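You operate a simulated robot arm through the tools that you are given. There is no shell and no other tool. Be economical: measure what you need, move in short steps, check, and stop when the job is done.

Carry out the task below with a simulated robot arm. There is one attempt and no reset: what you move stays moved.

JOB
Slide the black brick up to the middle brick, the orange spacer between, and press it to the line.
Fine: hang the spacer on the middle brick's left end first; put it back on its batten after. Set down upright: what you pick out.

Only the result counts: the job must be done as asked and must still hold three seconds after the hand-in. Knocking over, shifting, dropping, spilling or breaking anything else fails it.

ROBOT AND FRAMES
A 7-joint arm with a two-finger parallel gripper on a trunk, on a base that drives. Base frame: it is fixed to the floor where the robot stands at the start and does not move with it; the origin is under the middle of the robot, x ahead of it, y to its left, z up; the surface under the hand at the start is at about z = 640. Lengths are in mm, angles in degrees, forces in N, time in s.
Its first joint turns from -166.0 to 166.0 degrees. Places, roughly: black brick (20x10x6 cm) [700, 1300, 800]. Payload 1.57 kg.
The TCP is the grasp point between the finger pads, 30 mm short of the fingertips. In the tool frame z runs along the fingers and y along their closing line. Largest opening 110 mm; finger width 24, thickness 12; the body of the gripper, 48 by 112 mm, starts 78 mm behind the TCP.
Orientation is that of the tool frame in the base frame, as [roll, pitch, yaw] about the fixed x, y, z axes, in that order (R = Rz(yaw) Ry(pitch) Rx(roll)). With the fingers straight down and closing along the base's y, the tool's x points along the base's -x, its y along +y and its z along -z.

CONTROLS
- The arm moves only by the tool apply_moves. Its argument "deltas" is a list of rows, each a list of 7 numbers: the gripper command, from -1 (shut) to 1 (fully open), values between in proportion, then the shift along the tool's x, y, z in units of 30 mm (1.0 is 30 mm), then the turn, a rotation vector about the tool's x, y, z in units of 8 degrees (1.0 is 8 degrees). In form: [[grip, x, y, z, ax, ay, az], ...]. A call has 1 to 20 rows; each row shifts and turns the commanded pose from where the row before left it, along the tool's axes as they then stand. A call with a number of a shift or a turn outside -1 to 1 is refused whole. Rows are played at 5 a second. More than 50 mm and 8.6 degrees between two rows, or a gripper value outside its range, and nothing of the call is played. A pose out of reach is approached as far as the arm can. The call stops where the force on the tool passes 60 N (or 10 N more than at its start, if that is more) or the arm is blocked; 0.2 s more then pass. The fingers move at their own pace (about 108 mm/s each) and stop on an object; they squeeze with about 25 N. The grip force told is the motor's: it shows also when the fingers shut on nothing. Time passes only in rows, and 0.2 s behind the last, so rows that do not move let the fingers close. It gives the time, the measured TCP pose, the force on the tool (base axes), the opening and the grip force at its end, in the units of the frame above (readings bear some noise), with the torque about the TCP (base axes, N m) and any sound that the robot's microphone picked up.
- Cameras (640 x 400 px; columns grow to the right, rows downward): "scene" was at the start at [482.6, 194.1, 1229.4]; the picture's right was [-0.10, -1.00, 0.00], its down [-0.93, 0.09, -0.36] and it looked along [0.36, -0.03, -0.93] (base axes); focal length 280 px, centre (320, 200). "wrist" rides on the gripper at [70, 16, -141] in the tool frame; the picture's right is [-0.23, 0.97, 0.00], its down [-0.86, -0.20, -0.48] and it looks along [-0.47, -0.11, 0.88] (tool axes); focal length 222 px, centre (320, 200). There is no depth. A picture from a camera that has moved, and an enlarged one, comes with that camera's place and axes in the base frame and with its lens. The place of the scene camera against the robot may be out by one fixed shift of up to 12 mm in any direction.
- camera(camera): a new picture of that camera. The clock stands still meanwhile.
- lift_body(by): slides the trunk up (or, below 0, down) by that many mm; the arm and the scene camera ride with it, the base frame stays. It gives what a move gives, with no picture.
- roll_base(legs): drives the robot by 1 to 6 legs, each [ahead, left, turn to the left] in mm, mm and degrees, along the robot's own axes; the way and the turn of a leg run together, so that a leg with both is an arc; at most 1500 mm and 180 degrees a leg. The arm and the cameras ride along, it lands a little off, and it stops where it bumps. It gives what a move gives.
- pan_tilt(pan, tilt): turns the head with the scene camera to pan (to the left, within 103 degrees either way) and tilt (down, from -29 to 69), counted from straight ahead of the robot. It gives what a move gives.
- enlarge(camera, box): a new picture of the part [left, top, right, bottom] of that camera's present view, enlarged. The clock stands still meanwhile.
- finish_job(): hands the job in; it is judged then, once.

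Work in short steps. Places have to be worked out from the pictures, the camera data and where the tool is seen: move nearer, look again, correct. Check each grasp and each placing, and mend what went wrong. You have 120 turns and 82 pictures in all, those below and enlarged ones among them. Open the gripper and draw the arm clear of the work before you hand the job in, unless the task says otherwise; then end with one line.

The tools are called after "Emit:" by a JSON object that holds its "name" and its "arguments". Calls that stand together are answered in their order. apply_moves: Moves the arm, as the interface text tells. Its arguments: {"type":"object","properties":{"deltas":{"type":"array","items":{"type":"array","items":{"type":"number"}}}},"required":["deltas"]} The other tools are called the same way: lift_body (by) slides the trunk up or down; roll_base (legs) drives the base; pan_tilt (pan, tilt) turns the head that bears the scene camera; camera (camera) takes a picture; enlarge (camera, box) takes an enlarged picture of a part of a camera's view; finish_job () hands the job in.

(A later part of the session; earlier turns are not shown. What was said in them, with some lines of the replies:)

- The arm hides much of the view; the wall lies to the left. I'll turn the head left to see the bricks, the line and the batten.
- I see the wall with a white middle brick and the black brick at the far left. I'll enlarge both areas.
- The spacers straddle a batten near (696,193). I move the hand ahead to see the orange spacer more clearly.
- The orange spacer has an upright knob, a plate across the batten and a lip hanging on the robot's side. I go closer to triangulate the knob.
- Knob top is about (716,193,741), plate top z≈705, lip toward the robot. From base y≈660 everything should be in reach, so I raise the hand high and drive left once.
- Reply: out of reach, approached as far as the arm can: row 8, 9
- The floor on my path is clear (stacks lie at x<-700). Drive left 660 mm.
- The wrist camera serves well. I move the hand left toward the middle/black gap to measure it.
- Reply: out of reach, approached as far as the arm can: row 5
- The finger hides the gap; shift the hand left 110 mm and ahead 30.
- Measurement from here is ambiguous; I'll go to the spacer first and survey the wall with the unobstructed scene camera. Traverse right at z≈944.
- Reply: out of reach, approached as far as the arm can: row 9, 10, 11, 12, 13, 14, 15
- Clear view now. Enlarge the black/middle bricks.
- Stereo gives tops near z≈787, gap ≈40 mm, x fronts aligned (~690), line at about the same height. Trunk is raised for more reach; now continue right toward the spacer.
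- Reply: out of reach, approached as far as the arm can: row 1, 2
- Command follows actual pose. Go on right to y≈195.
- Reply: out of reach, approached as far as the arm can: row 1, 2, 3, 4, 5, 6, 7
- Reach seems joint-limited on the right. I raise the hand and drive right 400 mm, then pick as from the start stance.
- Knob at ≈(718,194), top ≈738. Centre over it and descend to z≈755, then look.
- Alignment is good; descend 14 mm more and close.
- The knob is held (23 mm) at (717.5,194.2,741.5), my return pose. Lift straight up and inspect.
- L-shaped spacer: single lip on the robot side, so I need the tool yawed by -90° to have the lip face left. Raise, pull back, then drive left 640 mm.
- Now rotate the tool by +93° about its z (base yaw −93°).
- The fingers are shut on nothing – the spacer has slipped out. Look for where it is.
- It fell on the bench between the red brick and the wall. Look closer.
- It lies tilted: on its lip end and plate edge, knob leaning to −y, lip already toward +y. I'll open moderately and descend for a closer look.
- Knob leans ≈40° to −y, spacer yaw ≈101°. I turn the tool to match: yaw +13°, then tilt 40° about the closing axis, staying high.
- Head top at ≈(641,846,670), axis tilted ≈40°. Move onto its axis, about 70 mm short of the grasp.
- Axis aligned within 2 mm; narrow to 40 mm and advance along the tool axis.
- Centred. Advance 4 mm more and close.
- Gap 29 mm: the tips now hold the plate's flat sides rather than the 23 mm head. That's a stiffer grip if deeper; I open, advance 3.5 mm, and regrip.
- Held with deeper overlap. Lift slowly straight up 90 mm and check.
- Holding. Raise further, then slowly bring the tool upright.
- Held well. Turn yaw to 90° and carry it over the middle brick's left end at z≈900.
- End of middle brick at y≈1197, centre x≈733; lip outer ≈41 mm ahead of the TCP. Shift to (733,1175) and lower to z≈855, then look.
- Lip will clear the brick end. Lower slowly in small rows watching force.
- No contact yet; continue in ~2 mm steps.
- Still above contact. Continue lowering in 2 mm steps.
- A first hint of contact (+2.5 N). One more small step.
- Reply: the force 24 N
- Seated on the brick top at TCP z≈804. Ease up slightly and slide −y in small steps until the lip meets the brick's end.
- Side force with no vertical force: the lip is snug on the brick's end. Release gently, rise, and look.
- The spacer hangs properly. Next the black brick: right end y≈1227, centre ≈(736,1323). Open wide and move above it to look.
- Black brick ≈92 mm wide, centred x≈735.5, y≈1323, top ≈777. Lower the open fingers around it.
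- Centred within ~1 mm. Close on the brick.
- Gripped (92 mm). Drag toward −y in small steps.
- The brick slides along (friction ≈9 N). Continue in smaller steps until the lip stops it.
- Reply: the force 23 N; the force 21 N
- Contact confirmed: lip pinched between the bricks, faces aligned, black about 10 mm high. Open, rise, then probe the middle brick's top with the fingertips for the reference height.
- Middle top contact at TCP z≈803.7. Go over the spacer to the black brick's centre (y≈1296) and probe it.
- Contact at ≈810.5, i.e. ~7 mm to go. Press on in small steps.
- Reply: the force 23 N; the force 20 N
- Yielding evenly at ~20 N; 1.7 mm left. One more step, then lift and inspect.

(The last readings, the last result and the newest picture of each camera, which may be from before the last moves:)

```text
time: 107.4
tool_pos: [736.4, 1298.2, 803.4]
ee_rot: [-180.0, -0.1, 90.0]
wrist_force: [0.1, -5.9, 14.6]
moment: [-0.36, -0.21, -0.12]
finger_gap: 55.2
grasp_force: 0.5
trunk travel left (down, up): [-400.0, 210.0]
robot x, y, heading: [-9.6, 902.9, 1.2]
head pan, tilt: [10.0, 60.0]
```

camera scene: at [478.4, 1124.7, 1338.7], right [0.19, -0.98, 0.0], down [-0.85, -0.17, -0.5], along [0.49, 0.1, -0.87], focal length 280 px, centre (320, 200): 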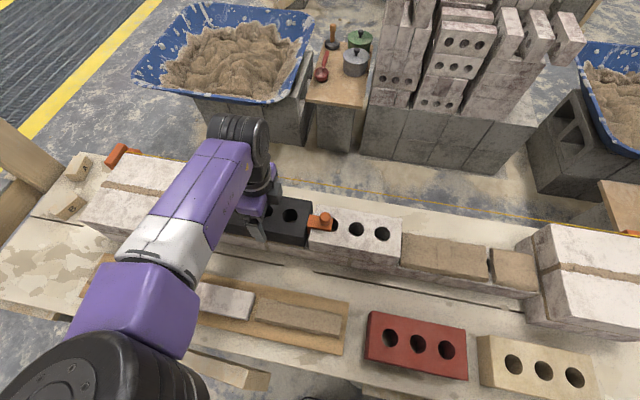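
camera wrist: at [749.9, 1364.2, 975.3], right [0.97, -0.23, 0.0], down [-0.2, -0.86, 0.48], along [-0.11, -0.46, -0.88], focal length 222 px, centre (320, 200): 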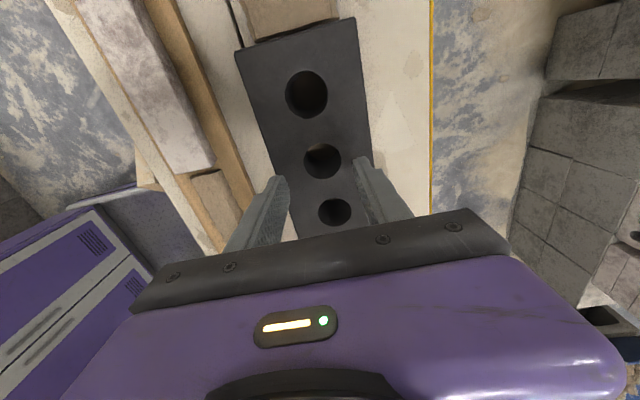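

Height ≈803.5 reached. Raise and swing the arm right to look at the joint unobstructed.

Emit:
{"name": "apply_moves", "arguments": {"deltas": [[0, 0, 0, -0.3, 0, 0, 0], [0, 0, 0, -1, 0, 0, 0], [0, 0, 0, -1, 0, 0, 0], [0, 0, 0, -0.5, 0, 0, 0], [0, -1, 0, 0, 0, 0, 0], [0, -1, 0, 0, 0, 0, 0], [0, -1, 0, 0, 0, 0, 0], [0, -1, 0, 0, 0, 0, 0], [0, -1, 0, 0, 0, 0, 0], [0, -1, 0, 0, 0, 0, 0], [0, -1, 0, 0, 0, 0, 0], [0, -1, 0, 0, 0, 0, 0], [0, -1, 0, 0, 0, 0, 0], [0, -1, 0, 0, 0, 0, 0], [0, -1, 0, 0, 0, 0, 0], [0, -1, 0, 0, 0, 0, 0], [0, -1, 0, 0, 0, 0, 0], [0, -1, 0, 0, 0, 0, 0], [0, -1, 0, 0, 0, 0, 0]]}}

Emit:
{"name": "pan_tilt", "arguments": {"pan": 15, "tilt": 50}}

Emit:
{"name": "camera", "arguments": {"camera": "scene"}}

```text
time: 111.4
tool_pos: [736.5, 849.5, 886.4]
ee_rot: [180.0, 0.0, 90.1]
wrist_force: [-0.1, 0.8, -0.2]
moment: [-0.02, -0.03, 0.02]
finger_gap: 54.8
grasp_force: 0.0
trunk travel left (down, up): [-400.0, 210.0]
robot x, y, heading: [-4.3, 898.3, 1.1]
head pan, tilt: [10.0, 60.0]
```

```text
time: 112.1
tool_pos: [735.7, 848.6, 886.3]
ee_rot: [180.0, -0.1, 90.0]
wrist_force: [-0.1, 0.8, 0.1]
moment: [0.02, 0.0, 0.01]
finger_gap: 54.8
grasp_force: 0.0
trunk travel left (down, up): [-400.0, 210.0]
robot x, y, heading: [-6.1, 903.0, 1.2]
head pan, tilt: [15.0, 50.0]
```

```text
27 pictures are left
camera scene: at [487.2, 1132.5, 1351.3], right [0.28, -0.96, 0.0], down [-0.74, -0.21, -0.64], along [0.62, 0.18, -0.77], focal length 280 px, centre (320, 200)
```

scene: 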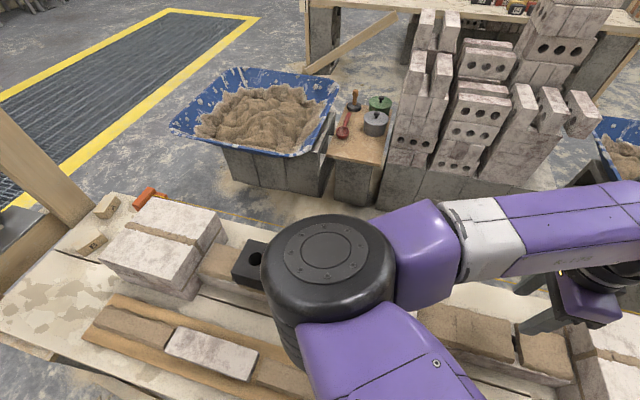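

The elbow hides it. I'll check level by touch instead: probe the black brick near its left end, then near its right end.

Emit:
{"name": "apply_moves", "arguments": {"deltas": [[0, 1, 0, 0, 0, 0, 0], [0, 1, 0, 0, 0, 0, 0], [0, 1, 0, 0, 0, 0, 0], [0, 1, 0, 0, 0, 0, 0], [0, 1, 0, 0, 0, 0, 0], [0, 1, 0, 0, 0, 0, 0], [0, 1, 0, 0, 0, 0, 0], [0, 1, 0, 0, 0, 0, 0], [0, 1, 0, 0, 0, 0, 0], [0, 1, 0, 0, 0, 0, 0], [0, 1, 0, 0, 0, 0, 0], [0, 1, 0, 0, 0, 0, 0], [0, 1, 0, 0, 0, 0, 0], [0, 1, 0, 0, 0, 0, 0], [0, 1, 0, 0, 0, 0, 0], [0, 1, 0, 0, 0, 0, 0], [0, 1, 0, 0, 0, 0, 0], [0, 0, 0, 0, 0, 0, 0]]}}

Emit:
{"name": "pan_tilt", "arguments": {"pan": 10, "tilt": 55}}

Emit:
{"name": "enlarge", "arguments": {"camera": "wrist", "box": [220, 20, 420, 240]}}

Emit:
{"name": "camera", "arguments": {"camera": "scene"}}

```text
time: 115.9
tool_pos: [736.1, 1359.7, 887.9]
ee_rot: [-180.0, -0.1, 89.9]
wrist_force: [0.0, 0.5, -0.4]
moment: [0.02, -0.02, 0.01]
finger_gap: 55.0
grasp_force: 0.1
trunk travel left (down, up): [-400.0, 210.0]
robot x, y, heading: [-11.7, 901.2, 1.4]
head pan, tilt: [15.0, 50.0]
```

```text
time: 116.5
tool_pos: [736.6, 1358.8, 887.6]
ee_rot: [-179.9, -0.1, 90.0]
wrist_force: [1.0, 0.5, 0.4]
moment: [-0.01, -0.01, 0.02]
finger_gap: 54.9
grasp_force: 0.2
trunk travel left (down, up): [-400.0, 210.0]
robot x, y, heading: [-8.8, 904.0, 1.0]
head pan, tilt: [10.0, 55.0]
```

```text
1.82 times, centred on (320, 130) of wrist
camera zoom: at [751.8, 1428.1, 1029.1], right [0.97, -0.23, 0.0], down [-0.2, -0.86, 0.48], along [-0.11, -0.46, -0.88], focal length 404 px, centre (320, 327)
```

zoom: 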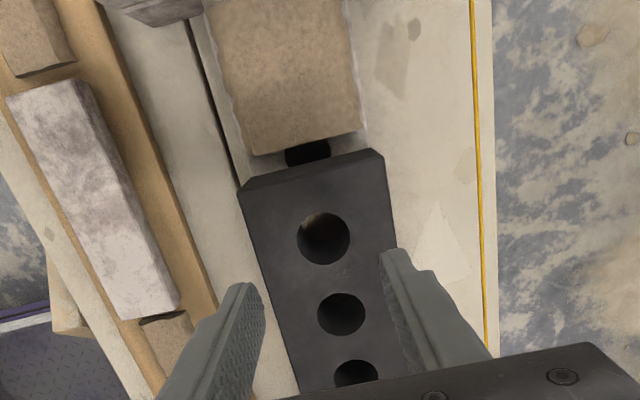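

```text
25 pictures are left
camera scene: at [484.0, 1125.3, 1344.8], right [0.19, -0.98, 0.0], down [-0.8, -0.16, -0.57], along [0.56, 0.11, -0.82], focal length 280 px, centre (320, 200)
```

scene: 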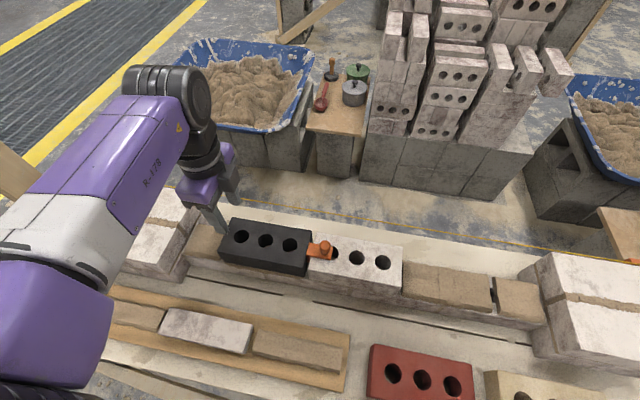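

Now the joint is unobstructed; enlarge.

Emit:
{"name": "enlarge", "arguments": {"camera": "scene", "box": [205, 190, 415, 310]}}

```text
3.05 times, centred on (310, 250) of scene
camera zoom: at [484.0, 1125.3, 1344.8], right [0.19, -0.98, 0.0], down [-0.8, -0.16, -0.57], along [0.56, 0.11, -0.82], focal length 852 px, centre (350, 48)
```

zoom: 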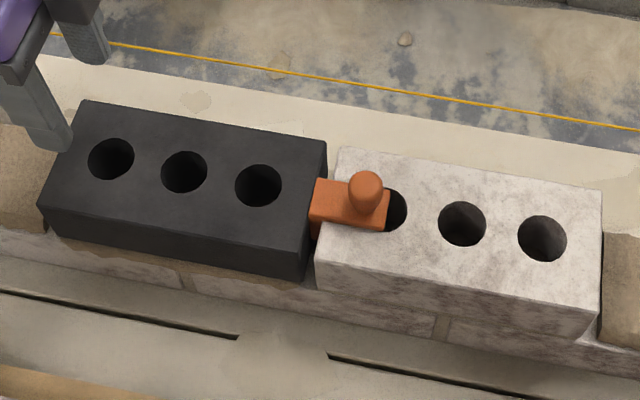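

Emit:
{"name": "enlarge", "arguments": {"camera": "scene", "box": [275, 215, 345, 295]}}

```text
5.00 times, centred on (310, 255) of scene
camera zoom: at [484.0, 1125.3, 1344.8], right [0.19, -0.98, 0.0], down [-0.8, -0.16, -0.57], along [0.56, 0.11, -0.82], focal length 1398 px, centre (370, -75)
```

zoom: 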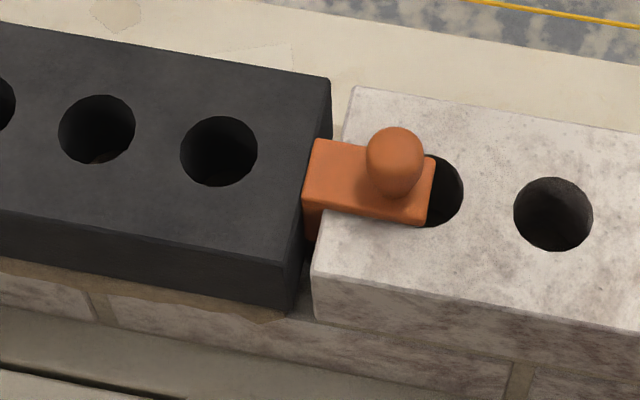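

Black still looks a few mm higher (rebound?). Probe its top again at centre.

Emit:
{"name": "apply_moves", "arguments": {"deltas": [[0, -1, 0, 0, 0, 0, 0], [0, -1, 0, 0, 0, 0, 0], [0, 0, 0, 1, 0, 0, 0], [0, 0, 0, 0.8, 0, 0, 0], [0, 0, 0, 0.5, 0, 0, 0], [0, 0, 0, 0.2, 0, 0, 0], [0, 0, 0, 0, 0, 0, 0]]}}

Emit:
{"name": "apply_moves", "arguments": {"deltas": [[0, 0, 0, 0.06, 0, 0, 0], [0, 0, 0, 0, 0, 0, 0]]}}

Emit:
{"name": "apply_moves", "arguments": {"deltas": [[0, 0, 0, 0.05, 0, 0, 0], [0, 0, 0, 0, 0, 0, 0]]}}

```text
time: 118.2
tool_pos: [737.5, 1298.8, 814.0]
ee_rot: [179.9, 0.0, 89.9]
wrist_force: [-0.2, -0.6, 0.2]
moment: [-0.04, 0.0, -0.02]
finger_gap: 55.0
grasp_force: 0.1
trunk travel left (down, up): [-400.0, 210.0]
robot x, y, heading: [-7.7, 905.1, 1.4]
head pan, tilt: [10.0, 55.0]
```

```text
time: 118.8
tool_pos: [737.5, 1298.2, 812.9]
ee_rot: [-180.0, -0.1, 90.0]
wrist_force: [0.5, -0.3, 0.6]
moment: [0.03, -0.02, -0.03]
finger_gap: 55.0
grasp_force: 0.1
trunk travel left (down, up): [-400.0, 210.0]
robot x, y, heading: [-9.7, 900.9, 1.3]
head pan, tilt: [10.0, 55.0]
```

```text
time: 119.3
tool_pos: [736.9, 1298.6, 809.5]
ee_rot: [-179.9, -0.1, 90.0]
wrist_force: [-0.5, 0.2, -0.5]
moment: [0.01, 0.03, -0.02]
finger_gap: 54.8
grasp_force: 0.1
trunk travel left (down, up): [-400.0, 210.0]
robot x, y, heading: [-10.3, 903.2, 1.2]
head pan, tilt: [10.0, 55.0]
```

Emit:
{"name": "apply_moves", "arguments": {"deltas": [[0, 0, 0, 0.05, 0, 0, 0], [0, 0, 0, 0, 0, 0, 0]]}}

Emit:
{"name": "apply_moves", "arguments": {"deltas": [[0, 0, 0, 0.05, 0, 0, 0], [0, 0, 0, 0, 0, 0, 0]]}}

Emit:
{"name": "apply_moves", "arguments": {"deltas": [[0, 0, 0, 0.04, 0, 0, 0], [0, 0, 0, 0, 0, 0, 0]]}}

```text
time: 120.0
tool_pos: [736.0, 1299.1, 808.6]
ee_rot: [179.9, -0.1, 90.0]
wrist_force: [0.2, 1.4, 0.8]
moment: [0.02, 0.0, 0.03]
finger_gap: 55.1
grasp_force: 0.1
trunk travel left (down, up): [-400.0, 210.0]
robot x, y, heading: [-11.8, 904.1, 1.1]
head pan, tilt: [10.0, 55.0]
```

```text
time: 120.5
tool_pos: [736.2, 1298.8, 805.2]
ee_rot: [-180.0, -0.1, 90.0]
wrist_force: [-0.3, 0.3, 0.5]
moment: [-0.01, 0.02, 0.04]
finger_gap: 54.9
grasp_force: 0.0
trunk travel left (down, up): [-400.0, 210.0]
robot x, y, heading: [-9.0, 902.2, 1.2]
head pan, tilt: [10.0, 55.0]
```

```text
time: 121.2
tool_pos: [736.4, 1298.5, 806.4]
ee_rot: [-180.0, -0.2, 89.9]
wrist_force: [0.3, 0.2, -0.6]
moment: [0.03, -0.04, -0.03]
finger_gap: 55.3
grasp_force: 0.0
trunk travel left (down, up): [-400.0, 210.0]
robot x, y, heading: [-7.6, 899.8, 1.2]
head pan, tilt: [10.0, 55.0]
```

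Emit:
{"name": "apply_moves", "arguments": {"deltas": [[0, 0, 0, 0.04, 0, 0, 0], [0, 0, 0, 0, 0, 0, 0]]}}

Emit:
{"name": "apply_moves", "arguments": {"deltas": [[0, 0, 0, 0.03, 0, 0, 0], [0, 0, 0, 0, 0, 0, 0]]}}

Emit:
{"name": "apply_moves", "arguments": {"deltas": [[0, 0, 0, 0.03, 0, 0, 0], [0, 0, 0, 0, 0, 0, 0]]}}

```text
time: 121.8
tool_pos: [736.3, 1298.6, 803.4]
ee_rot: [-179.9, -0.1, 90.0]
wrist_force: [0.3, 0.2, -0.6]
moment: [0.01, -0.03, 0.01]
finger_gap: 54.9
grasp_force: 0.1
trunk travel left (down, up): [-400.0, 210.0]
robot x, y, heading: [-10.5, 902.0, 0.8]
head pan, tilt: [10.0, 55.0]
```

```text
time: 122.3
tool_pos: [736.8, 1299.0, 804.2]
ee_rot: [-180.0, -0.2, 90.1]
wrist_force: [-1.7, 0.8, 8.5]
moment: [-0.02, 0.07, -0.09]
finger_gap: 54.7
grasp_force: 0.1
trunk travel left (down, up): [-400.0, 210.0]
robot x, y, heading: [-7.7, 902.1, 1.4]
head pan, tilt: [10.0, 55.0]
```

```text
time: 123.0
tool_pos: [737.1, 1298.9, 803.8]
ee_rot: [-180.0, -0.2, 90.0]
wrist_force: [-4.2, 1.2, 19.8]
moment: [-0.2, 0.44, -0.22]
finger_gap: 54.7
grasp_force: 0.0
trunk travel left (down, up): [-400.0, 210.0]
robot x, y, heading: [-10.2, 905.8, 1.1]
head pan, tilt: [10.0, 55.0]
```

Contact at ≈804.3: level with the middle brick within about 1 mm. To verify the line's height I take two high-zoom pictures at different heights (same x,y).

Emit:
{"name": "apply_moves", "arguments": {"deltas": [[0, 0, 0, -0.4, 0, 0, 0], [0, 0, 0, -0.6, 0, 0, 0], [0, 0, 0, 0, 0, 0, 0], [0, 0, 0, 0, 0, 0, 0]]}}

Emit:
{"name": "enlarge", "arguments": {"camera": "wrist", "box": [320, 10, 460, 150]}}

Emit:
{"name": "apply_moves", "arguments": {"deltas": [[0, 0, 0, -1, 0, 0, 0], [0, 0, 0, -1, 0, 0, 0], [0, 0, 0, -1, 0, 0, 0], [0, 0, 0, -1, 0, 0, 0], [0, 0, 0, 0, 0, 0, 0], [0, 0, 0, 0, 0, 0, 0]]}}

Emit:
{"name": "enlarge", "arguments": {"camera": "wrist", "box": [320, 10, 460, 150]}}

```text
time: 124.0
tool_pos: [735.1, 1297.9, 830.0]
ee_rot: [180.0, -0.2, 90.0]
wrist_force: [0.6, 0.5, -0.5]
moment: [0.01, 0.01, 0.02]
finger_gap: 54.9
grasp_force: 0.0
trunk travel left (down, up): [-400.0, 210.0]
robot x, y, heading: [-7.5, 903.9, 0.8]
head pan, tilt: [10.0, 55.0]
```

```text
2.86 times, centred on (390, 80) of wrist
camera zoom: at [751.5, 1367.5, 973.0], right [0.97, -0.23, 0.0], down [-0.2, -0.86, 0.48], along [-0.11, -0.46, -0.88], focal length 635 px, centre (120, 543)
```

zoom: 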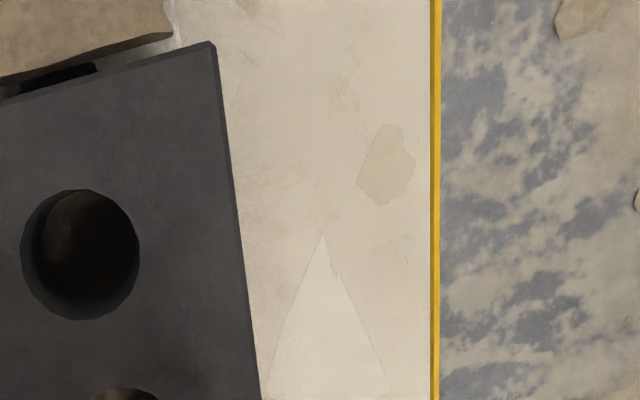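

```text
time: 125.3
tool_pos: [735.0, 1298.2, 950.4]
ee_rot: [180.0, -0.1, 90.0]
wrist_force: [-0.3, 0.9, 0.0]
moment: [-0.01, 0.0, 0.0]
finger_gap: 55.2
grasp_force: 0.0
trunk travel left (down, up): [-400.0, 210.0]
robot x, y, heading: [-6.6, 898.3, 1.4]
head pan, tilt: [10.0, 55.0]
```

```text
2.86 times, centred on (390, 80) of wrist
camera zoom: at [750.1, 1367.6, 1093.0], right [0.97, -0.23, 0.0], down [-0.2, -0.86, 0.48], along [-0.11, -0.47, -0.88], focal length 635 px, centre (120, 543)
```

zoom: 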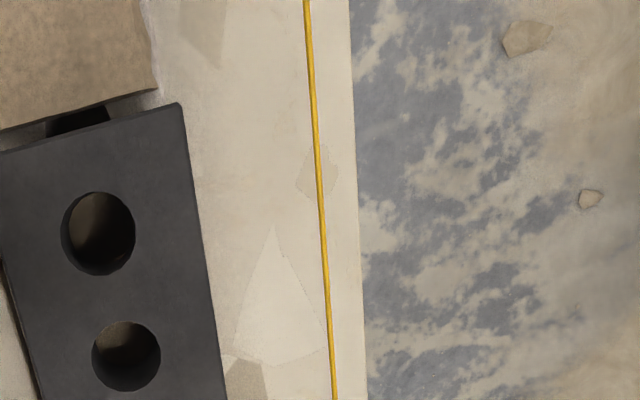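

Line z≈774–778, middle top ≈774, black ≈774: level. Next I move above the joint to check that it is still closed on the lip.

Emit:
{"name": "apply_moves", "arguments": {"deltas": [[0, -1, 0, 0.3, 0, 0, 0], [0, -1, 0, 0.3, 0, 0, 0], [0, -1, 0, 0.4, 0, 0, 0], [0, -1, 0, 0.5, 0, 0, 0], [-0.2, -0.57, 0, 0.5, 0, 0, 0], [-0.2, 0, -0.05, 0, 0, 0, 0], [-0.2, 0, 0, 0, 0, 0, 0]]}}

Emit:
{"name": "enlarge", "arguments": {"camera": "wrist", "box": [260, 60, 400, 200]}}

```text
time: 127.0
tool_pos: [734.2, 1161.7, 893.1]
ee_rot: [179.9, -0.1, 90.0]
wrist_force: [0.0, 0.2, -1.1]
moment: [0.0, 0.0, -0.01]
finger_gap: 43.6
grasp_force: 0.0
trunk travel left (down, up): [-400.0, 210.0]
robot x, y, heading: [-10.6, 904.0, 1.0]
head pan, tilt: [10.0, 55.0]
```

```text
2.86 times, centred on (330, 130) of wrist
camera zoom: at [749.8, 1230.9, 1033.6], right [0.97, -0.23, 0.0], down [-0.2, -0.86, 0.48], along [-0.11, -0.46, -0.88], focal length 635 px, centre (291, 400)
```

zoom: 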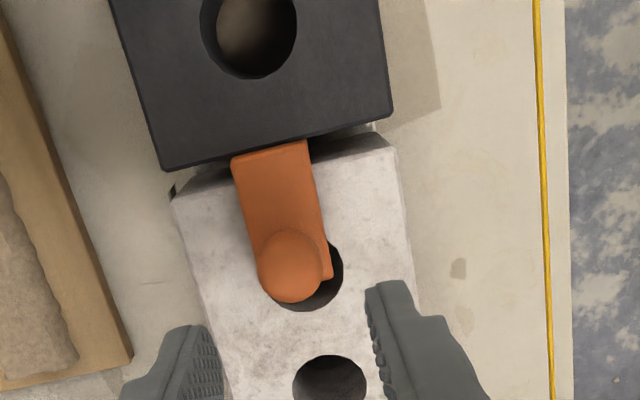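

Joint is tight and faces are in line. Now retrieve the spacer: lower to the same grip pose (z≈805) and close on the plate.

Emit:
{"name": "apply_moves", "arguments": {"deltas": [[-0.2, 0, -0.02, 0.9, 0, 0, 0], [-0.2, 0, 0, 0.9, 0, 0, 0], [-0.2, 0, 0, 0.6, 0, 0, 0], [-0.2, 0, 0, 0.3, 0, 0, 0], [-0.2, 0, 0, 0.15, 0, 0, 0], [-0.2, 0, 0, 0, 0, 0, 0]]}}

Emit:
{"name": "enlarge", "arguments": {"camera": "wrist", "box": [240, 80, 400, 220]}}

```text
time: 128.3
tool_pos: [734.2, 1162.6, 804.7]
ee_rot: [179.9, -0.1, 90.0]
wrist_force: [-0.9, -0.2, -0.2]
moment: [-0.02, 0.01, 0.01]
finger_gap: 44.0
grasp_force: 0.0
trunk travel left (down, up): [-400.0, 210.0]
robot x, y, heading: [-5.7, 904.6, 1.2]
head pan, tilt: [10.0, 55.0]
```

```text
2.86 times, centred on (320, 150) of wrist
camera zoom: at [749.3, 1231.5, 947.2], right [0.97, -0.23, 0.0], down [-0.2, -0.86, 0.48], along [-0.11, -0.46, -0.88], focal length 635 px, centre (320, 343)
```

zoom: 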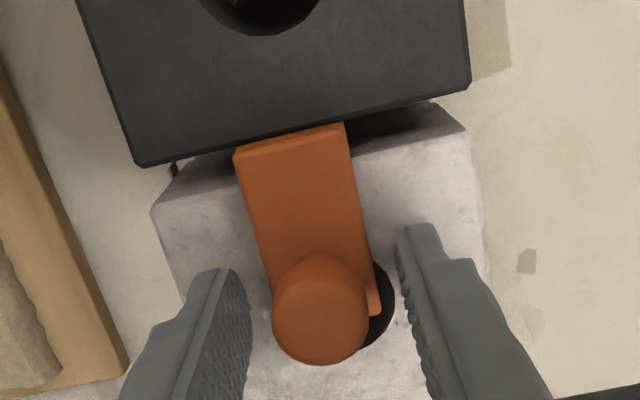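

Well placed; close and lift slowly.

Emit:
{"name": "apply_moves", "arguments": {"deltas": [[-0.4, 0, 0, 0, 0, 0, 0], [-1, 0, 0, 0, 0, 0, 0], [-1, 0, 0, 0, 0, 0, 0], [-1, 0, 0, -0.1, 0, 0, 0], [-1, 0, 0, -0.2, 0, 0, 0], [-1, 0, 0, -0.3, 0, 0, 0], [-1, 0, 0, -0.4, 0, 0, 0], [-1, 0, 0, -0.5, 0, 0, 0], [-1, 0, 0, -0.5, 0, 0, 0], [-1, 0, 0, -0.5, 0, 0, 0], [-1, 0, 0, -0.5, 0, 0, 0], [-1, 0, 0, 0, 0, 0, 0]]}}

Emit:
{"name": "enlarge", "arguments": {"camera": "wrist", "box": [240, 80, 400, 220]}}

```text
time: 130.9
tool_pos: [733.6, 1162.0, 896.6]
ee_rot: [179.9, 0.0, 89.9]
wrist_force: [-0.3, 0.1, 1.1]
moment: [-0.02, 0.03, 0.02]
finger_gap: 29.2
grasp_force: 24.9
trunk travel left (down, up): [-400.0, 210.0]
robot x, y, heading: [-11.6, 904.0, 1.0]
head pan, tilt: [10.0, 55.0]
```

```text
2.86 times, centred on (320, 150) of wrist
camera zoom: at [749.7, 1230.6, 1037.9], right [0.97, -0.23, 0.0], down [-0.2, -0.86, 0.48], along [-0.11, -0.46, -0.88], focal length 635 px, centre (320, 343)
```

zoom: 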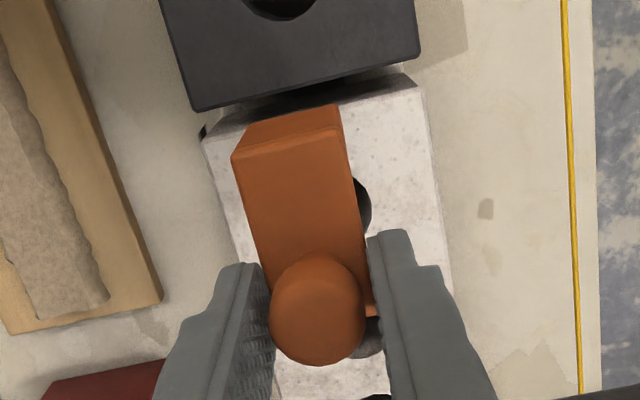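

Held and the joint is undisturbed. Raise and retract toward the robot, then rotate back slowly.

Emit:
{"name": "apply_moves", "arguments": {"deltas": [[-1, 0, 0, -0.5, 0, 0, 0], [-1, -0.2, -0.2, -0.5, 0, 0, 0], [-1, -0.4, -0.3, -0.5, 0, 0, 0], [-1, -0.6, -0.3, -0.5, 0, 0, 0], [-1, -0.7, -0.3, -0.5, 0, 0, 0], [-1, -0.7, -0.3, -0.5, 0, 0, 0], [-1, -0.7, -0.3, -0.3, 0, 0, 0], [-1, -0.7, -0.3, 0, 0, 0, 0], [-1, -0.7, -0.3, 0, 0, 0, 0], [-1, -0.7, -0.3, 0, 0, 0, 0], [-1, -0.7, -0.2, 0, 0, 0, 0], [-1, -0.7, 0, 0, 0, 0, 0], [-1, -0.5, 0, 0, 0, 0, 0], [-1, -0.2, 0, 0, 0, 0, 0], [-1, 0, 0, 0, 0, 0, 0]]}}

Emit:
{"name": "apply_moves", "arguments": {"deltas": [[-1, 0, 0, 0, 0, 0, -0.3], [-1, 0, 0, 0, 0, 0, -0.6], [-1, 0, 0, 0, 0, 0, -0.65], [-1, 0, 0, 0, 0, 0, -0.65], [-1, 0, 0, 0, 0, 0, -0.65], [-1, 0, 0, 0, 0, 0, -0.65], [-1, 0, 0, 0, 0, 0, -0.65], [-1, 0, 0, 0, 0, 0, -0.65], [-1, 0, 0, 0, 0, 0, -0.65], [-1, 0, 0, 0, 0, 0, -0.65], [-1, 0, 0, 0, 0, 0, -0.65], [-1, 0, 0, 0, 0, 0, -0.65], [-1, 0, 0, 0, 0, 0, -0.65], [-1, 0, 0, 0, 0, 0, -0.65], [-1, 0, 0, 0, 0, 0, -0.65], [-1, 0, 0, 0, 0, 0, -0.65], [-1, 0, 0, 0, 0, 0, -0.65], [-1, 0, 0, 0, 0, 0, -0.65], [-1, 0, 0, 0, 0, 0, -0.3], [-1, 0, 0, 0, 0, 0, 0]]}}

```text
time: 134.2
tool_pos: [650.3, 937.7, 994.2]
ee_rot: [179.9, -0.1, 90.0]
wrist_force: [-0.5, 0.5, -0.1]
moment: [-0.01, -0.01, 0.0]
finger_gap: 29.0
grasp_force: 24.6
trunk travel left (down, up): [-400.0, 210.0]
robot x, y, heading: [-12.7, 903.5, 1.0]
head pan, tilt: [10.0, 55.0]
```

```text
time: 138.3
tool_pos: [651.2, 936.5, 992.8]
ee_rot: [179.9, 0.0, -177.1]
wrist_force: [-0.2, -0.3, -0.7]
moment: [-0.01, -0.03, 0.02]
finger_gap: 28.8
grasp_force: 25.4
trunk travel left (down, up): [-400.0, 210.0]
robot x, y, heading: [-11.9, 901.7, 1.0]
head pan, tilt: [10.0, 55.0]
```

Still held at yaw −177°. Drive right 690 mm.

Emit:
{"name": "roll_base", "arguments": {"legs": [[0, -690, 0]]}}

Emit:
{"name": "camera", "arguments": {"camera": "wrist"}}

```text
time: 142.1
tool_pos: [662.6, 257.3, 994.7]
ee_rot: [179.9, 0.0, -177.5]
wrist_force: [-0.2, 0.5, -1.1]
moment: [0.01, -0.02, -0.01]
finger_gap: 29.3
grasp_force: 25.3
trunk travel left (down, up): [-400.0, 210.0]
robot x, y, heading: [0.7, 227.2, 1.2]
head pan, tilt: [10.0, 55.0]
```

```text
17 pictures are left
camera wrist: at [591.8, 269.4, 1135.4], right [0.18, 0.98, 0.0], down [0.86, -0.16, 0.48], along [0.47, -0.09, -0.88], focal length 222 px, centre (320, 200)
```

wrist: 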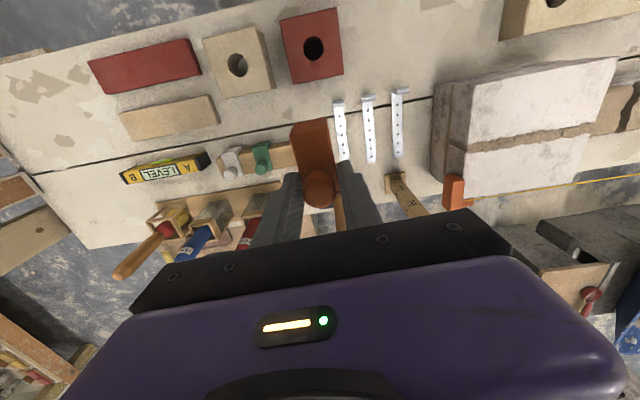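

Move above the batten slot at (719,194.5), z≈850, and look.

Emit:
{"name": "apply_moves", "arguments": {"deltas": [[-1, -0.4, -0.5, 0.3, 0, 0, 0], [-1, -0.5, -0.6, 0.5, 0, 0, 0], [-1, -0.5, -0.6, 0.6, 0, 0, 0], [-1, -0.4, -0.48, 0.6, 0, 0, 0], [-1, 0, 0, 0.6, 0, 0, 0], [-1, 0, 0, 0.6, 0, 0, 0], [-1, 0, 0, 0.6, 0, 0, 0], [-1, 0, 0, 0.6, 0, 0, 0], [-1, 0, 0, 0.4, 0, 0, 0], [-1, 0, 0, 0, 0, 0, 0]]}}

Emit:
{"name": "enlarge", "arguments": {"camera": "wrist", "box": [200, 90, 410, 230]}}

```text
time: 144.3
tool_pos: [719.9, 195.8, 850.6]
ee_rot: [179.9, 0.0, -177.4]
wrist_force: [0.6, -1.0, -0.9]
moment: [0.01, -0.01, 0.01]
finger_gap: 29.5
grasp_force: 24.6
trunk travel left (down, up): [-400.0, 210.0]
robot x, y, heading: [3.3, 233.4, 0.9]
head pan, tilt: [10.0, 55.0]
```

```text
2.86 times, centred on (305, 160) of wrist
camera zoom: at [648.4, 207.3, 991.9], right [0.18, 0.98, 0.0], down [0.86, -0.16, 0.48], along [0.47, -0.09, -0.88], focal length 635 px, centre (363, 314)
```

zoom: 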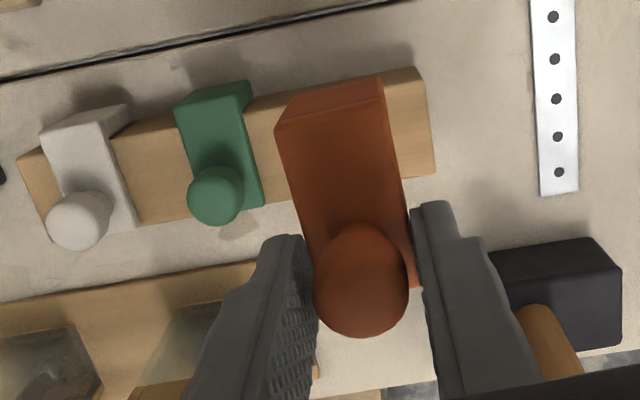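

Batten front ≈x 690. Shift 2 mm so the lip clears it, trim yaw, and lower to z≈760 for a look.

Emit:
{"name": "apply_moves", "arguments": {"deltas": [[-1, 0.08, -0.03, 0.4, 0, 0, 0.2], [-1, 0, 0, 0.6, 0, 0, 0], [-1, 0, 0, 0.6, 0, 0, 0], [-1, 0, 0, 0.6, 0, 0, 0], [-1, 0, 0, 0.6, 0, 0, 0], [-1, 0, 0, 0.2, 0, 0, 0], [-1, 0, 0, 0, 0, 0, 0]]}}

Emit:
{"name": "enlarge", "arguments": {"camera": "wrist", "box": [200, 90, 410, 230]}}

```text
time: 145.9
tool_pos: [718.1, 193.5, 760.2]
ee_rot: [179.9, 0.0, -179.0]
wrist_force: [0.0, 0.4, -0.2]
moment: [0.01, -0.01, -0.03]
finger_gap: 29.3
grasp_force: 25.1
trunk travel left (down, up): [-400.0, 210.0]
robot x, y, heading: [4.1, 221.7, 0.9]
head pan, tilt: [10.0, 55.0]
```

```text
2.86 times, centred on (305, 160) of wrist
camera zoom: at [647.1, 208.0, 901.2], right [0.21, 0.98, 0.0], down [0.86, -0.18, 0.48], along [0.47, -0.1, -0.88], focal length 635 px, centre (363, 314)
```

zoom: 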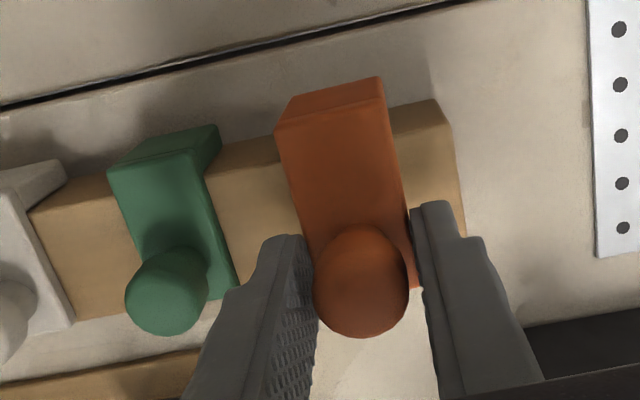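

Lip clears the batten by ~6 mm. Lower further in steps, watching the force.

Emit:
{"name": "apply_moves", "arguments": {"deltas": [[-1, 0, 0, 0.3, 0, 0, 0], [-1, 0, 0, 0.2, 0, 0, 0], [-1, 0, 0, 0.1, 0, 0, 0], [-1, 0, 0, 0, 0, 0, 0]]}}

Emit:
{"name": "apply_moves", "arguments": {"deltas": [[-1, 0, 0, 0.08, 0, 0, 0], [-1, 0, 0, 0, 0, 0, 0]]}}

Emit:
{"name": "apply_moves", "arguments": {"deltas": [[-1, 0, 0, 0.08, 0, 0, 0], [-1, 0, 0, 0, 0, 0, 0]]}}

Emit:
{"name": "apply_moves", "arguments": {"deltas": [[-1, 0, 0, 0.07, 0, 0, 0], [-1, 0, 0, 0, 0, 0, 0]]}}

```text
time: 146.9
tool_pos: [716.6, 193.5, 740.9]
ee_rot: [179.9, 0.0, -179.1]
wrist_force: [-0.2, -0.3, -0.5]
moment: [0.02, -0.02, 0.0]
finger_gap: 29.3
grasp_force: 25.2
trunk travel left (down, up): [-400.0, 210.0]
robot x, y, heading: [4.9, 225.7, 1.2]
head pan, tilt: [10.0, 55.0]
```

```text
time: 147.5
tool_pos: [717.6, 192.9, 739.1]
ee_rot: [180.0, 0.1, -178.9]
wrist_force: [-0.9, 0.2, -0.2]
moment: [-0.01, -0.02, 0.03]
finger_gap: 28.9
grasp_force: 24.9
trunk travel left (down, up): [-400.0, 210.0]
robot x, y, heading: [8.1, 225.3, 0.7]
head pan, tilt: [10.0, 55.0]
```

```text
time: 148.1
tool_pos: [717.5, 194.2, 737.4]
ee_rot: [179.9, 0.0, -179.1]
wrist_force: [-0.2, 0.8, 0.0]
moment: [0.02, 0.0, 0.04]
finger_gap: 28.9
grasp_force: 24.8
trunk travel left (down, up): [-400.0, 210.0]
robot x, y, heading: [3.0, 227.6, 1.0]
head pan, tilt: [10.0, 55.0]
```

```text
time: 148.7
tool_pos: [716.6, 192.3, 736.5]
ee_rot: [179.9, 0.0, -179.0]
wrist_force: [-0.5, 0.5, -0.2]
moment: [0.03, -0.02, 0.01]
finger_gap: 29.1
grasp_force: 24.8
trunk travel left (down, up): [-400.0, 210.0]
robot x, y, heading: [3.1, 223.9, 1.0]
head pan, tilt: [10.0, 55.0]
```

Emit:
{"name": "apply_moves", "arguments": {"deltas": [[-1, 0, 0, 0.08, 0, 0, 0], [-1, 0, 0, 0, 0, 0, 0]]}}

Emit:
{"name": "apply_moves", "arguments": {"deltas": [[-1, 0, 0, 0.07, 0, 0, 0], [-1, 0, 0, 0, 0, 0, 0]]}}

Emit:
{"name": "apply_moves", "arguments": {"deltas": [[-1, 0, 0, 0.07, 0, 0, 0], [-1, 0, 0, 0, 0, 0, 0]]}}

Emit:
{"name": "enlarge", "arguments": {"camera": "wrist", "box": [200, 90, 410, 230]}}

```text
time: 149.3
tool_pos: [717.5, 193.1, 731.4]
ee_rot: [-180.0, 0.0, -178.9]
wrist_force: [-0.5, 0.6, 0.0]
moment: [0.0, -0.02, -0.02]
finger_gap: 29.1
grasp_force: 25.0
trunk travel left (down, up): [-400.0, 210.0]
robot x, y, heading: [5.4, 224.8, 1.0]
head pan, tilt: [10.0, 55.0]
```

```text
time: 149.9
tool_pos: [717.8, 193.5, 730.8]
ee_rot: [179.9, 0.0, -179.0]
wrist_force: [-0.4, -0.8, -1.2]
moment: [0.0, 0.0, -0.03]
finger_gap: 29.0
grasp_force: 25.1
trunk travel left (down, up): [-400.0, 210.0]
robot x, y, heading: [6.7, 224.7, 0.8]
head pan, tilt: [10.0, 55.0]
```

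```text
time: 150.5
tool_pos: [718.7, 193.6, 728.1]
ee_rot: [179.8, 0.0, -178.9]
wrist_force: [0.7, 0.7, 0.4]
moment: [0.02, 0.03, -0.03]
finger_gap: 28.8
grasp_force: 24.9
trunk travel left (down, up): [-400.0, 210.0]
robot x, y, heading: [4.8, 230.5, 1.1]
head pan, tilt: [10.0, 55.0]
```

```text
2.86 times, centred on (305, 160) of wrist
camera zoom: at [646.6, 207.8, 869.7], right [0.21, 0.98, 0.0], down [0.86, -0.18, 0.48], along [0.47, -0.1, -0.88], focal length 635 px, centre (363, 314)
```

zoom: 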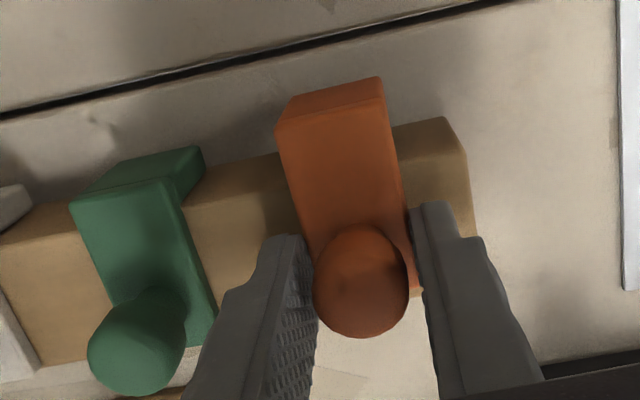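

Still ~12 mm above the seat by comparison with the green one. Continue lowering.

Emit:
{"name": "apply_moves", "arguments": {"deltas": [[-1, 0, 0, 0.1, 0, 0, 0], [-1, 0, 0, 0.08, 0, 0, 0], [-1, 0, 0, 0, 0, 0, 0]]}}

Emit:
{"name": "apply_moves", "arguments": {"deltas": [[-1, 0, 0, 0.07, 0, 0, 0], [-1, 0, 0, 0, 0, 0, 0]]}}

Emit:
{"name": "apply_moves", "arguments": {"deltas": [[-1, 0, 0, 0.07, 0, 0, 0], [-1, 0, 0, 0, 0, 0, 0]]}}

```text
time: 151.3
tool_pos: [717.6, 193.8, 722.4]
ee_rot: [179.9, 0.1, -179.1]
wrist_force: [-0.3, -0.5, -0.3]
moment: [-0.03, -0.03, -0.05]
finger_gap: 29.2
grasp_force: 24.8
trunk travel left (down, up): [-400.0, 210.0]
robot x, y, heading: [3.2, 226.7, 0.9]
head pan, tilt: [10.0, 55.0]
```

```text
time: 151.9
tool_pos: [718.0, 194.1, 721.1]
ee_rot: [179.8, 0.1, -178.9]
wrist_force: [1.4, 0.1, -0.6]
moment: [0.0, 0.01, 0.0]
finger_gap: 29.0
grasp_force: 25.6
trunk travel left (down, up): [-400.0, 210.0]
robot x, y, heading: [2.5, 226.2, 1.1]
head pan, tilt: [10.0, 55.0]
```

```text
time: 152.5
tool_pos: [718.3, 193.1, 719.1]
ee_rot: [179.9, 0.0, -179.1]
wrist_force: [-0.9, 0.2, 16.6]
moment: [-0.08, 0.3, 0.01]
finger_gap: 28.9
grasp_force: 25.3
trunk travel left (down, up): [-400.0, 210.0]
robot x, y, heading: [5.7, 226.4, 0.8]
head pan, tilt: [10.0, 55.0]
```

Seated (contact at z≈719). Ease and slide +x until the lip meets the batten.

Emit:
{"name": "apply_moves", "arguments": {"deltas": [[-1, 0, 0, -0.03, 0, 0, 0], [-1, -0.07, 0, 0, 0, 0, 0], [-1, 0, 0, 0, 0, 0, 0]]}}

Emit:
{"name": "apply_moves", "arguments": {"deltas": [[-1, -0.06, 0, 0, 0, 0, 0], [-1, 0, 0, 0, 0, 0, 0]]}}

Emit:
{"name": "enlarge", "arguments": {"camera": "wrist", "box": [200, 90, 410, 230]}}

```text
time: 153.3
tool_pos: [719.2, 192.6, 719.2]
ee_rot: [179.9, 0.0, -178.9]
wrist_force: [-6.0, -1.0, 13.6]
moment: [-0.09, 0.3, -0.02]
finger_gap: 29.0
grasp_force: 25.2
trunk travel left (down, up): [-400.0, 210.0]
robot x, y, heading: [1.0, 227.4, 1.1]
head pan, tilt: [10.0, 55.0]
```

```text
time: 153.9
tool_pos: [720.9, 193.9, 719.9]
ee_rot: [179.7, 0.0, -179.0]
wrist_force: [-2.4, -1.3, 6.5]
moment: [-0.06, 0.2, -0.01]
finger_gap: 29.0
grasp_force: 25.5
trunk travel left (down, up): [-400.0, 210.0]
robot x, y, heading: [1.5, 225.3, 0.9]
head pan, tilt: [10.0, 55.0]
```

```text
2.86 times, centred on (305, 160) of wrist
camera zoom: at [650.3, 208.4, 861.1], right [0.21, 0.98, 0.0], down [0.86, -0.19, 0.48], along [0.47, -0.1, -0.88], focal length 635 px, centre (363, 314)
```

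zoom: 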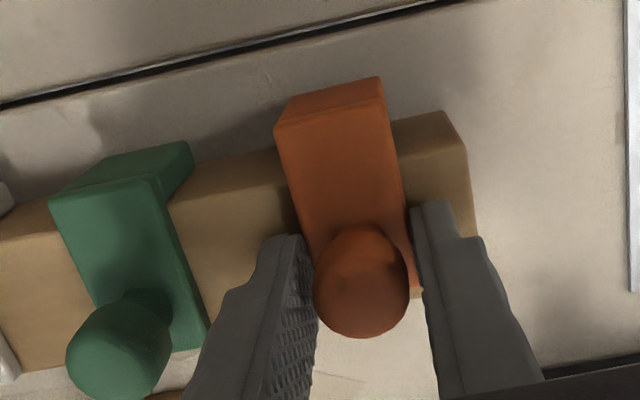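

Lip is ~6 mm short of the green one's position; keep sliding.

Emit:
{"name": "apply_moves", "arguments": {"deltas": [[-1, -0.06, 0, 0, 0, 0, 0], [-1, -0.06, 0, 0, 0, 0, 0], [-1, 0, 0, 0, 0, 0, 0]]}}

Emit:
{"name": "apply_moves", "arguments": {"deltas": [[-1, -0.05, 0, 0, 0, 0, 0], [-1, 0, 0, 0, 0, 0, 0]]}}

Emit:
{"name": "apply_moves", "arguments": {"deltas": [[-1, -0.04, 0, 0, 0, 0, 0], [-1, 0, 0, 0, 0, 0, 0]]}}

```text
time: 154.7
tool_pos: [725.0, 194.4, 719.5]
ee_rot: [179.9, -0.1, -178.9]
wrist_force: [-1.8, 0.1, 3.6]
moment: [0.0, 0.14, 0.0]
finger_gap: 29.4
grasp_force: 25.4
trunk travel left (down, up): [-400.0, 210.0]
robot x, y, heading: [1.5, 224.8, 1.0]
head pan, tilt: [10.0, 55.0]
```

```text
time: 155.3
tool_pos: [726.9, 194.4, 719.2]
ee_rot: [180.0, 0.0, -179.1]
wrist_force: [-0.9, 0.6, 1.4]
moment: [0.02, 0.06, -0.03]
finger_gap: 28.6
grasp_force: 24.7
trunk travel left (down, up): [-400.0, 210.0]
robot x, y, heading: [5.2, 225.1, 1.0]
head pan, tilt: [10.0, 55.0]
```

```text
time: 155.9
tool_pos: [727.4, 194.3, 719.3]
ee_rot: [179.9, -0.1, -179.0]
wrist_force: [-5.8, 1.1, 2.3]
moment: [-0.01, 0.25, -0.05]
finger_gap: 29.0
grasp_force: 25.0
trunk travel left (down, up): [-400.0, 210.0]
robot x, y, heading: [2.2, 225.2, 0.8]
head pan, tilt: [10.0, 55.0]
```

Lip contact felt. Ease back 1 mm and release with a small opening, then rise.

Emit:
{"name": "apply_moves", "arguments": {"deltas": [[-1, 0.04, 0, 0.02, 0, 0, 0], [-0.42, 0, 0, 0, 0, 0, 0], [-0.35, 0, 0, 0, 0, 0, 0], [-0.35, 0, 0, 0, 0, 0, 0], [-0.35, 0, 0, -0.2, 0, 0, 0], [-0.35, 0, 0, -0.6, 0, 0, 0], [-0.35, 0, 0, -1, 0, 0, 0], [-0.35, 0, 0, -1, 0, 0, 0], [-0.35, 0, 0, -0.6, 0, 0, 0], [-0.35, 0, 0, 0, 0, 0, 0]]}}

Emit:
{"name": "enlarge", "arguments": {"camera": "wrist", "box": [200, 90, 410, 230]}}

```text
time: 158.1
tool_pos: [726.9, 192.0, 821.1]
ee_rot: [179.9, -0.1, -178.9]
wrist_force: [-0.2, 0.4, 0.1]
moment: [0.01, -0.04, 0.02]
finger_gap: 35.8
grasp_force: 0.1
trunk travel left (down, up): [-400.0, 210.0]
robot x, y, heading: [1.8, 226.1, 0.8]
head pan, tilt: [10.0, 55.0]
```

```text
2.86 times, centred on (305, 160) of wrist
camera zoom: at [656.0, 207.6, 962.4], right [0.21, 0.98, 0.0], down [0.86, -0.19, 0.48], along [0.47, -0.1, -0.88], focal length 635 px, centre (363, 314)
```

zoom: 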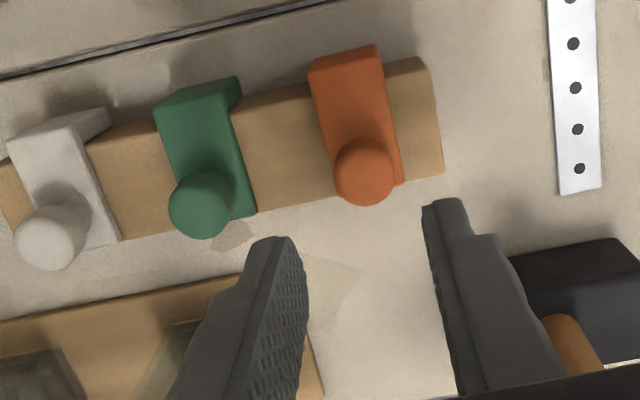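

The spacer sits upright on its batten again. Raise the open hand clear and take a final look at the wall.

Emit:
{"name": "apply_moves", "arguments": {"deltas": [[0.5, 0, 0, -1, 0, 0, 0], [1, 0.5, 0, -1, 0, 0, 0], [1, 0.7, 0, -1, 0, 0, 0], [1, 0.8, 0, -1, 0, 0, 0], [1, 0.8, 0, -0.5, 0, 0, 0]]}}

Emit:
{"name": "pan_tilt", "arguments": {"pan": 60, "tilt": 32}}

Emit:
{"name": "camera", "arguments": {"camera": "scene"}}

```text
time: 159.3
tool_pos: [642.1, 193.2, 956.6]
ee_rot: [179.9, 0.0, -178.9]
wrist_force: [-0.2, -0.5, -0.5]
moment: [0.03, 0.01, 0.04]
finger_gap: 109.7
grasp_force: 0.1
trunk travel left (down, up): [-400.0, 210.0]
robot x, y, heading: [0.7, 227.5, 1.1]
head pan, tilt: [10.0, 55.0]
```

```text
time: 160.5
tool_pos: [642.1, 190.8, 956.0]
ee_rot: [179.9, 0.0, -179.0]
wrist_force: [0.5, -0.3, -0.6]
moment: [-0.02, 0.0, 0.0]
finger_gap: 110.1
grasp_force: 0.0
trunk travel left (down, up): [-400.0, 210.0]
robot x, y, heading: [0.2, 227.4, 1.0]
head pan, tilt: [60.0, 32.0]
```

```text
11 pictures are left
camera scene: at [469.8, 510.6, 1377.7], right [0.87, -0.49, 0.0], down [-0.26, -0.46, -0.85], along [0.41, 0.74, -0.53], focal length 280 px, centre (320, 200)
```

scene: 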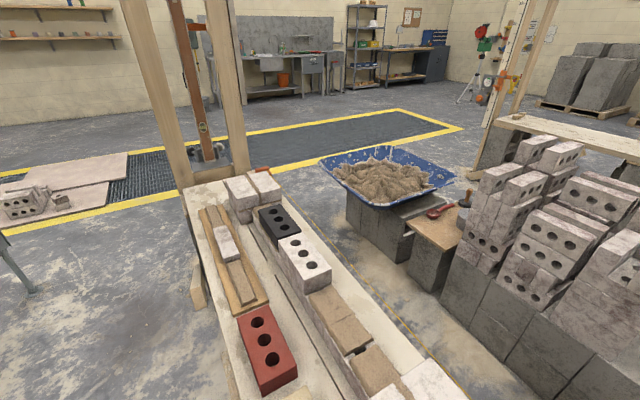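

Emit:
{"name": "enlarge", "arguments": {"camera": "scene", "box": [215, 160, 345, 300]}}

```text
2.86 times, centred on (280, 230) of scene
camera zoom: at [469.8, 510.6, 1377.7], right [0.87, -0.49, 0.0], down [-0.26, -0.46, -0.85], along [0.41, 0.74, -0.53], focal length 799 px, centre (434, 114)
```

zoom: 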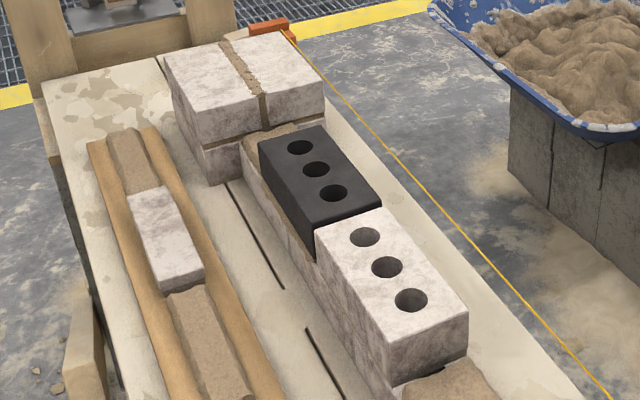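

Emit:
{"name": "enlarge", "arguments": {"camera": "scene", "box": [250, 195, 340, 265]}}

```text
5.71 times, centred on (295, 230) of scene
camera zoom: at [469.8, 510.6, 1377.7], right [0.87, -0.49, 0.0], down [-0.26, -0.46, -0.85], along [0.41, 0.74, -0.53], focal length 1598 px, centre (463, 29)
```

zoom: 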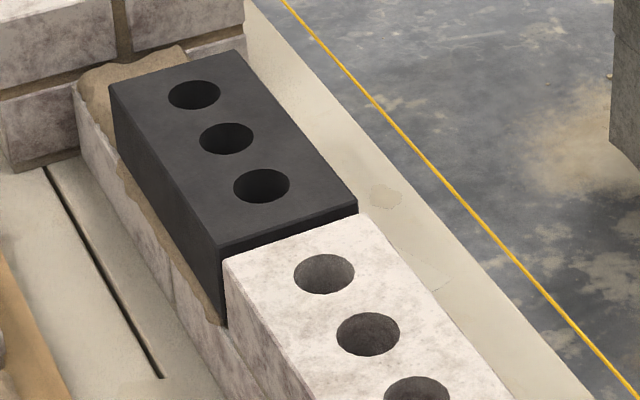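

The hole rows are collinear and the tops are flush with each other and the line. The joint is open and even, the spacer is back on its batten, and the hand is open and clear, so I hand in.

Emit:
{"name": "finish_job", "arguments": {}}

```text
The job is handed in.
```

The black brick is against the middle brick at the orange spacer's width. By touch its top is within about 1 mm of the middle brick's, and by camera it is level with the line to within about 4 mm. The spacer is back upright on its batten, though I dropped it once onto the bench on the way to the wall; nothing else looked disturbed.
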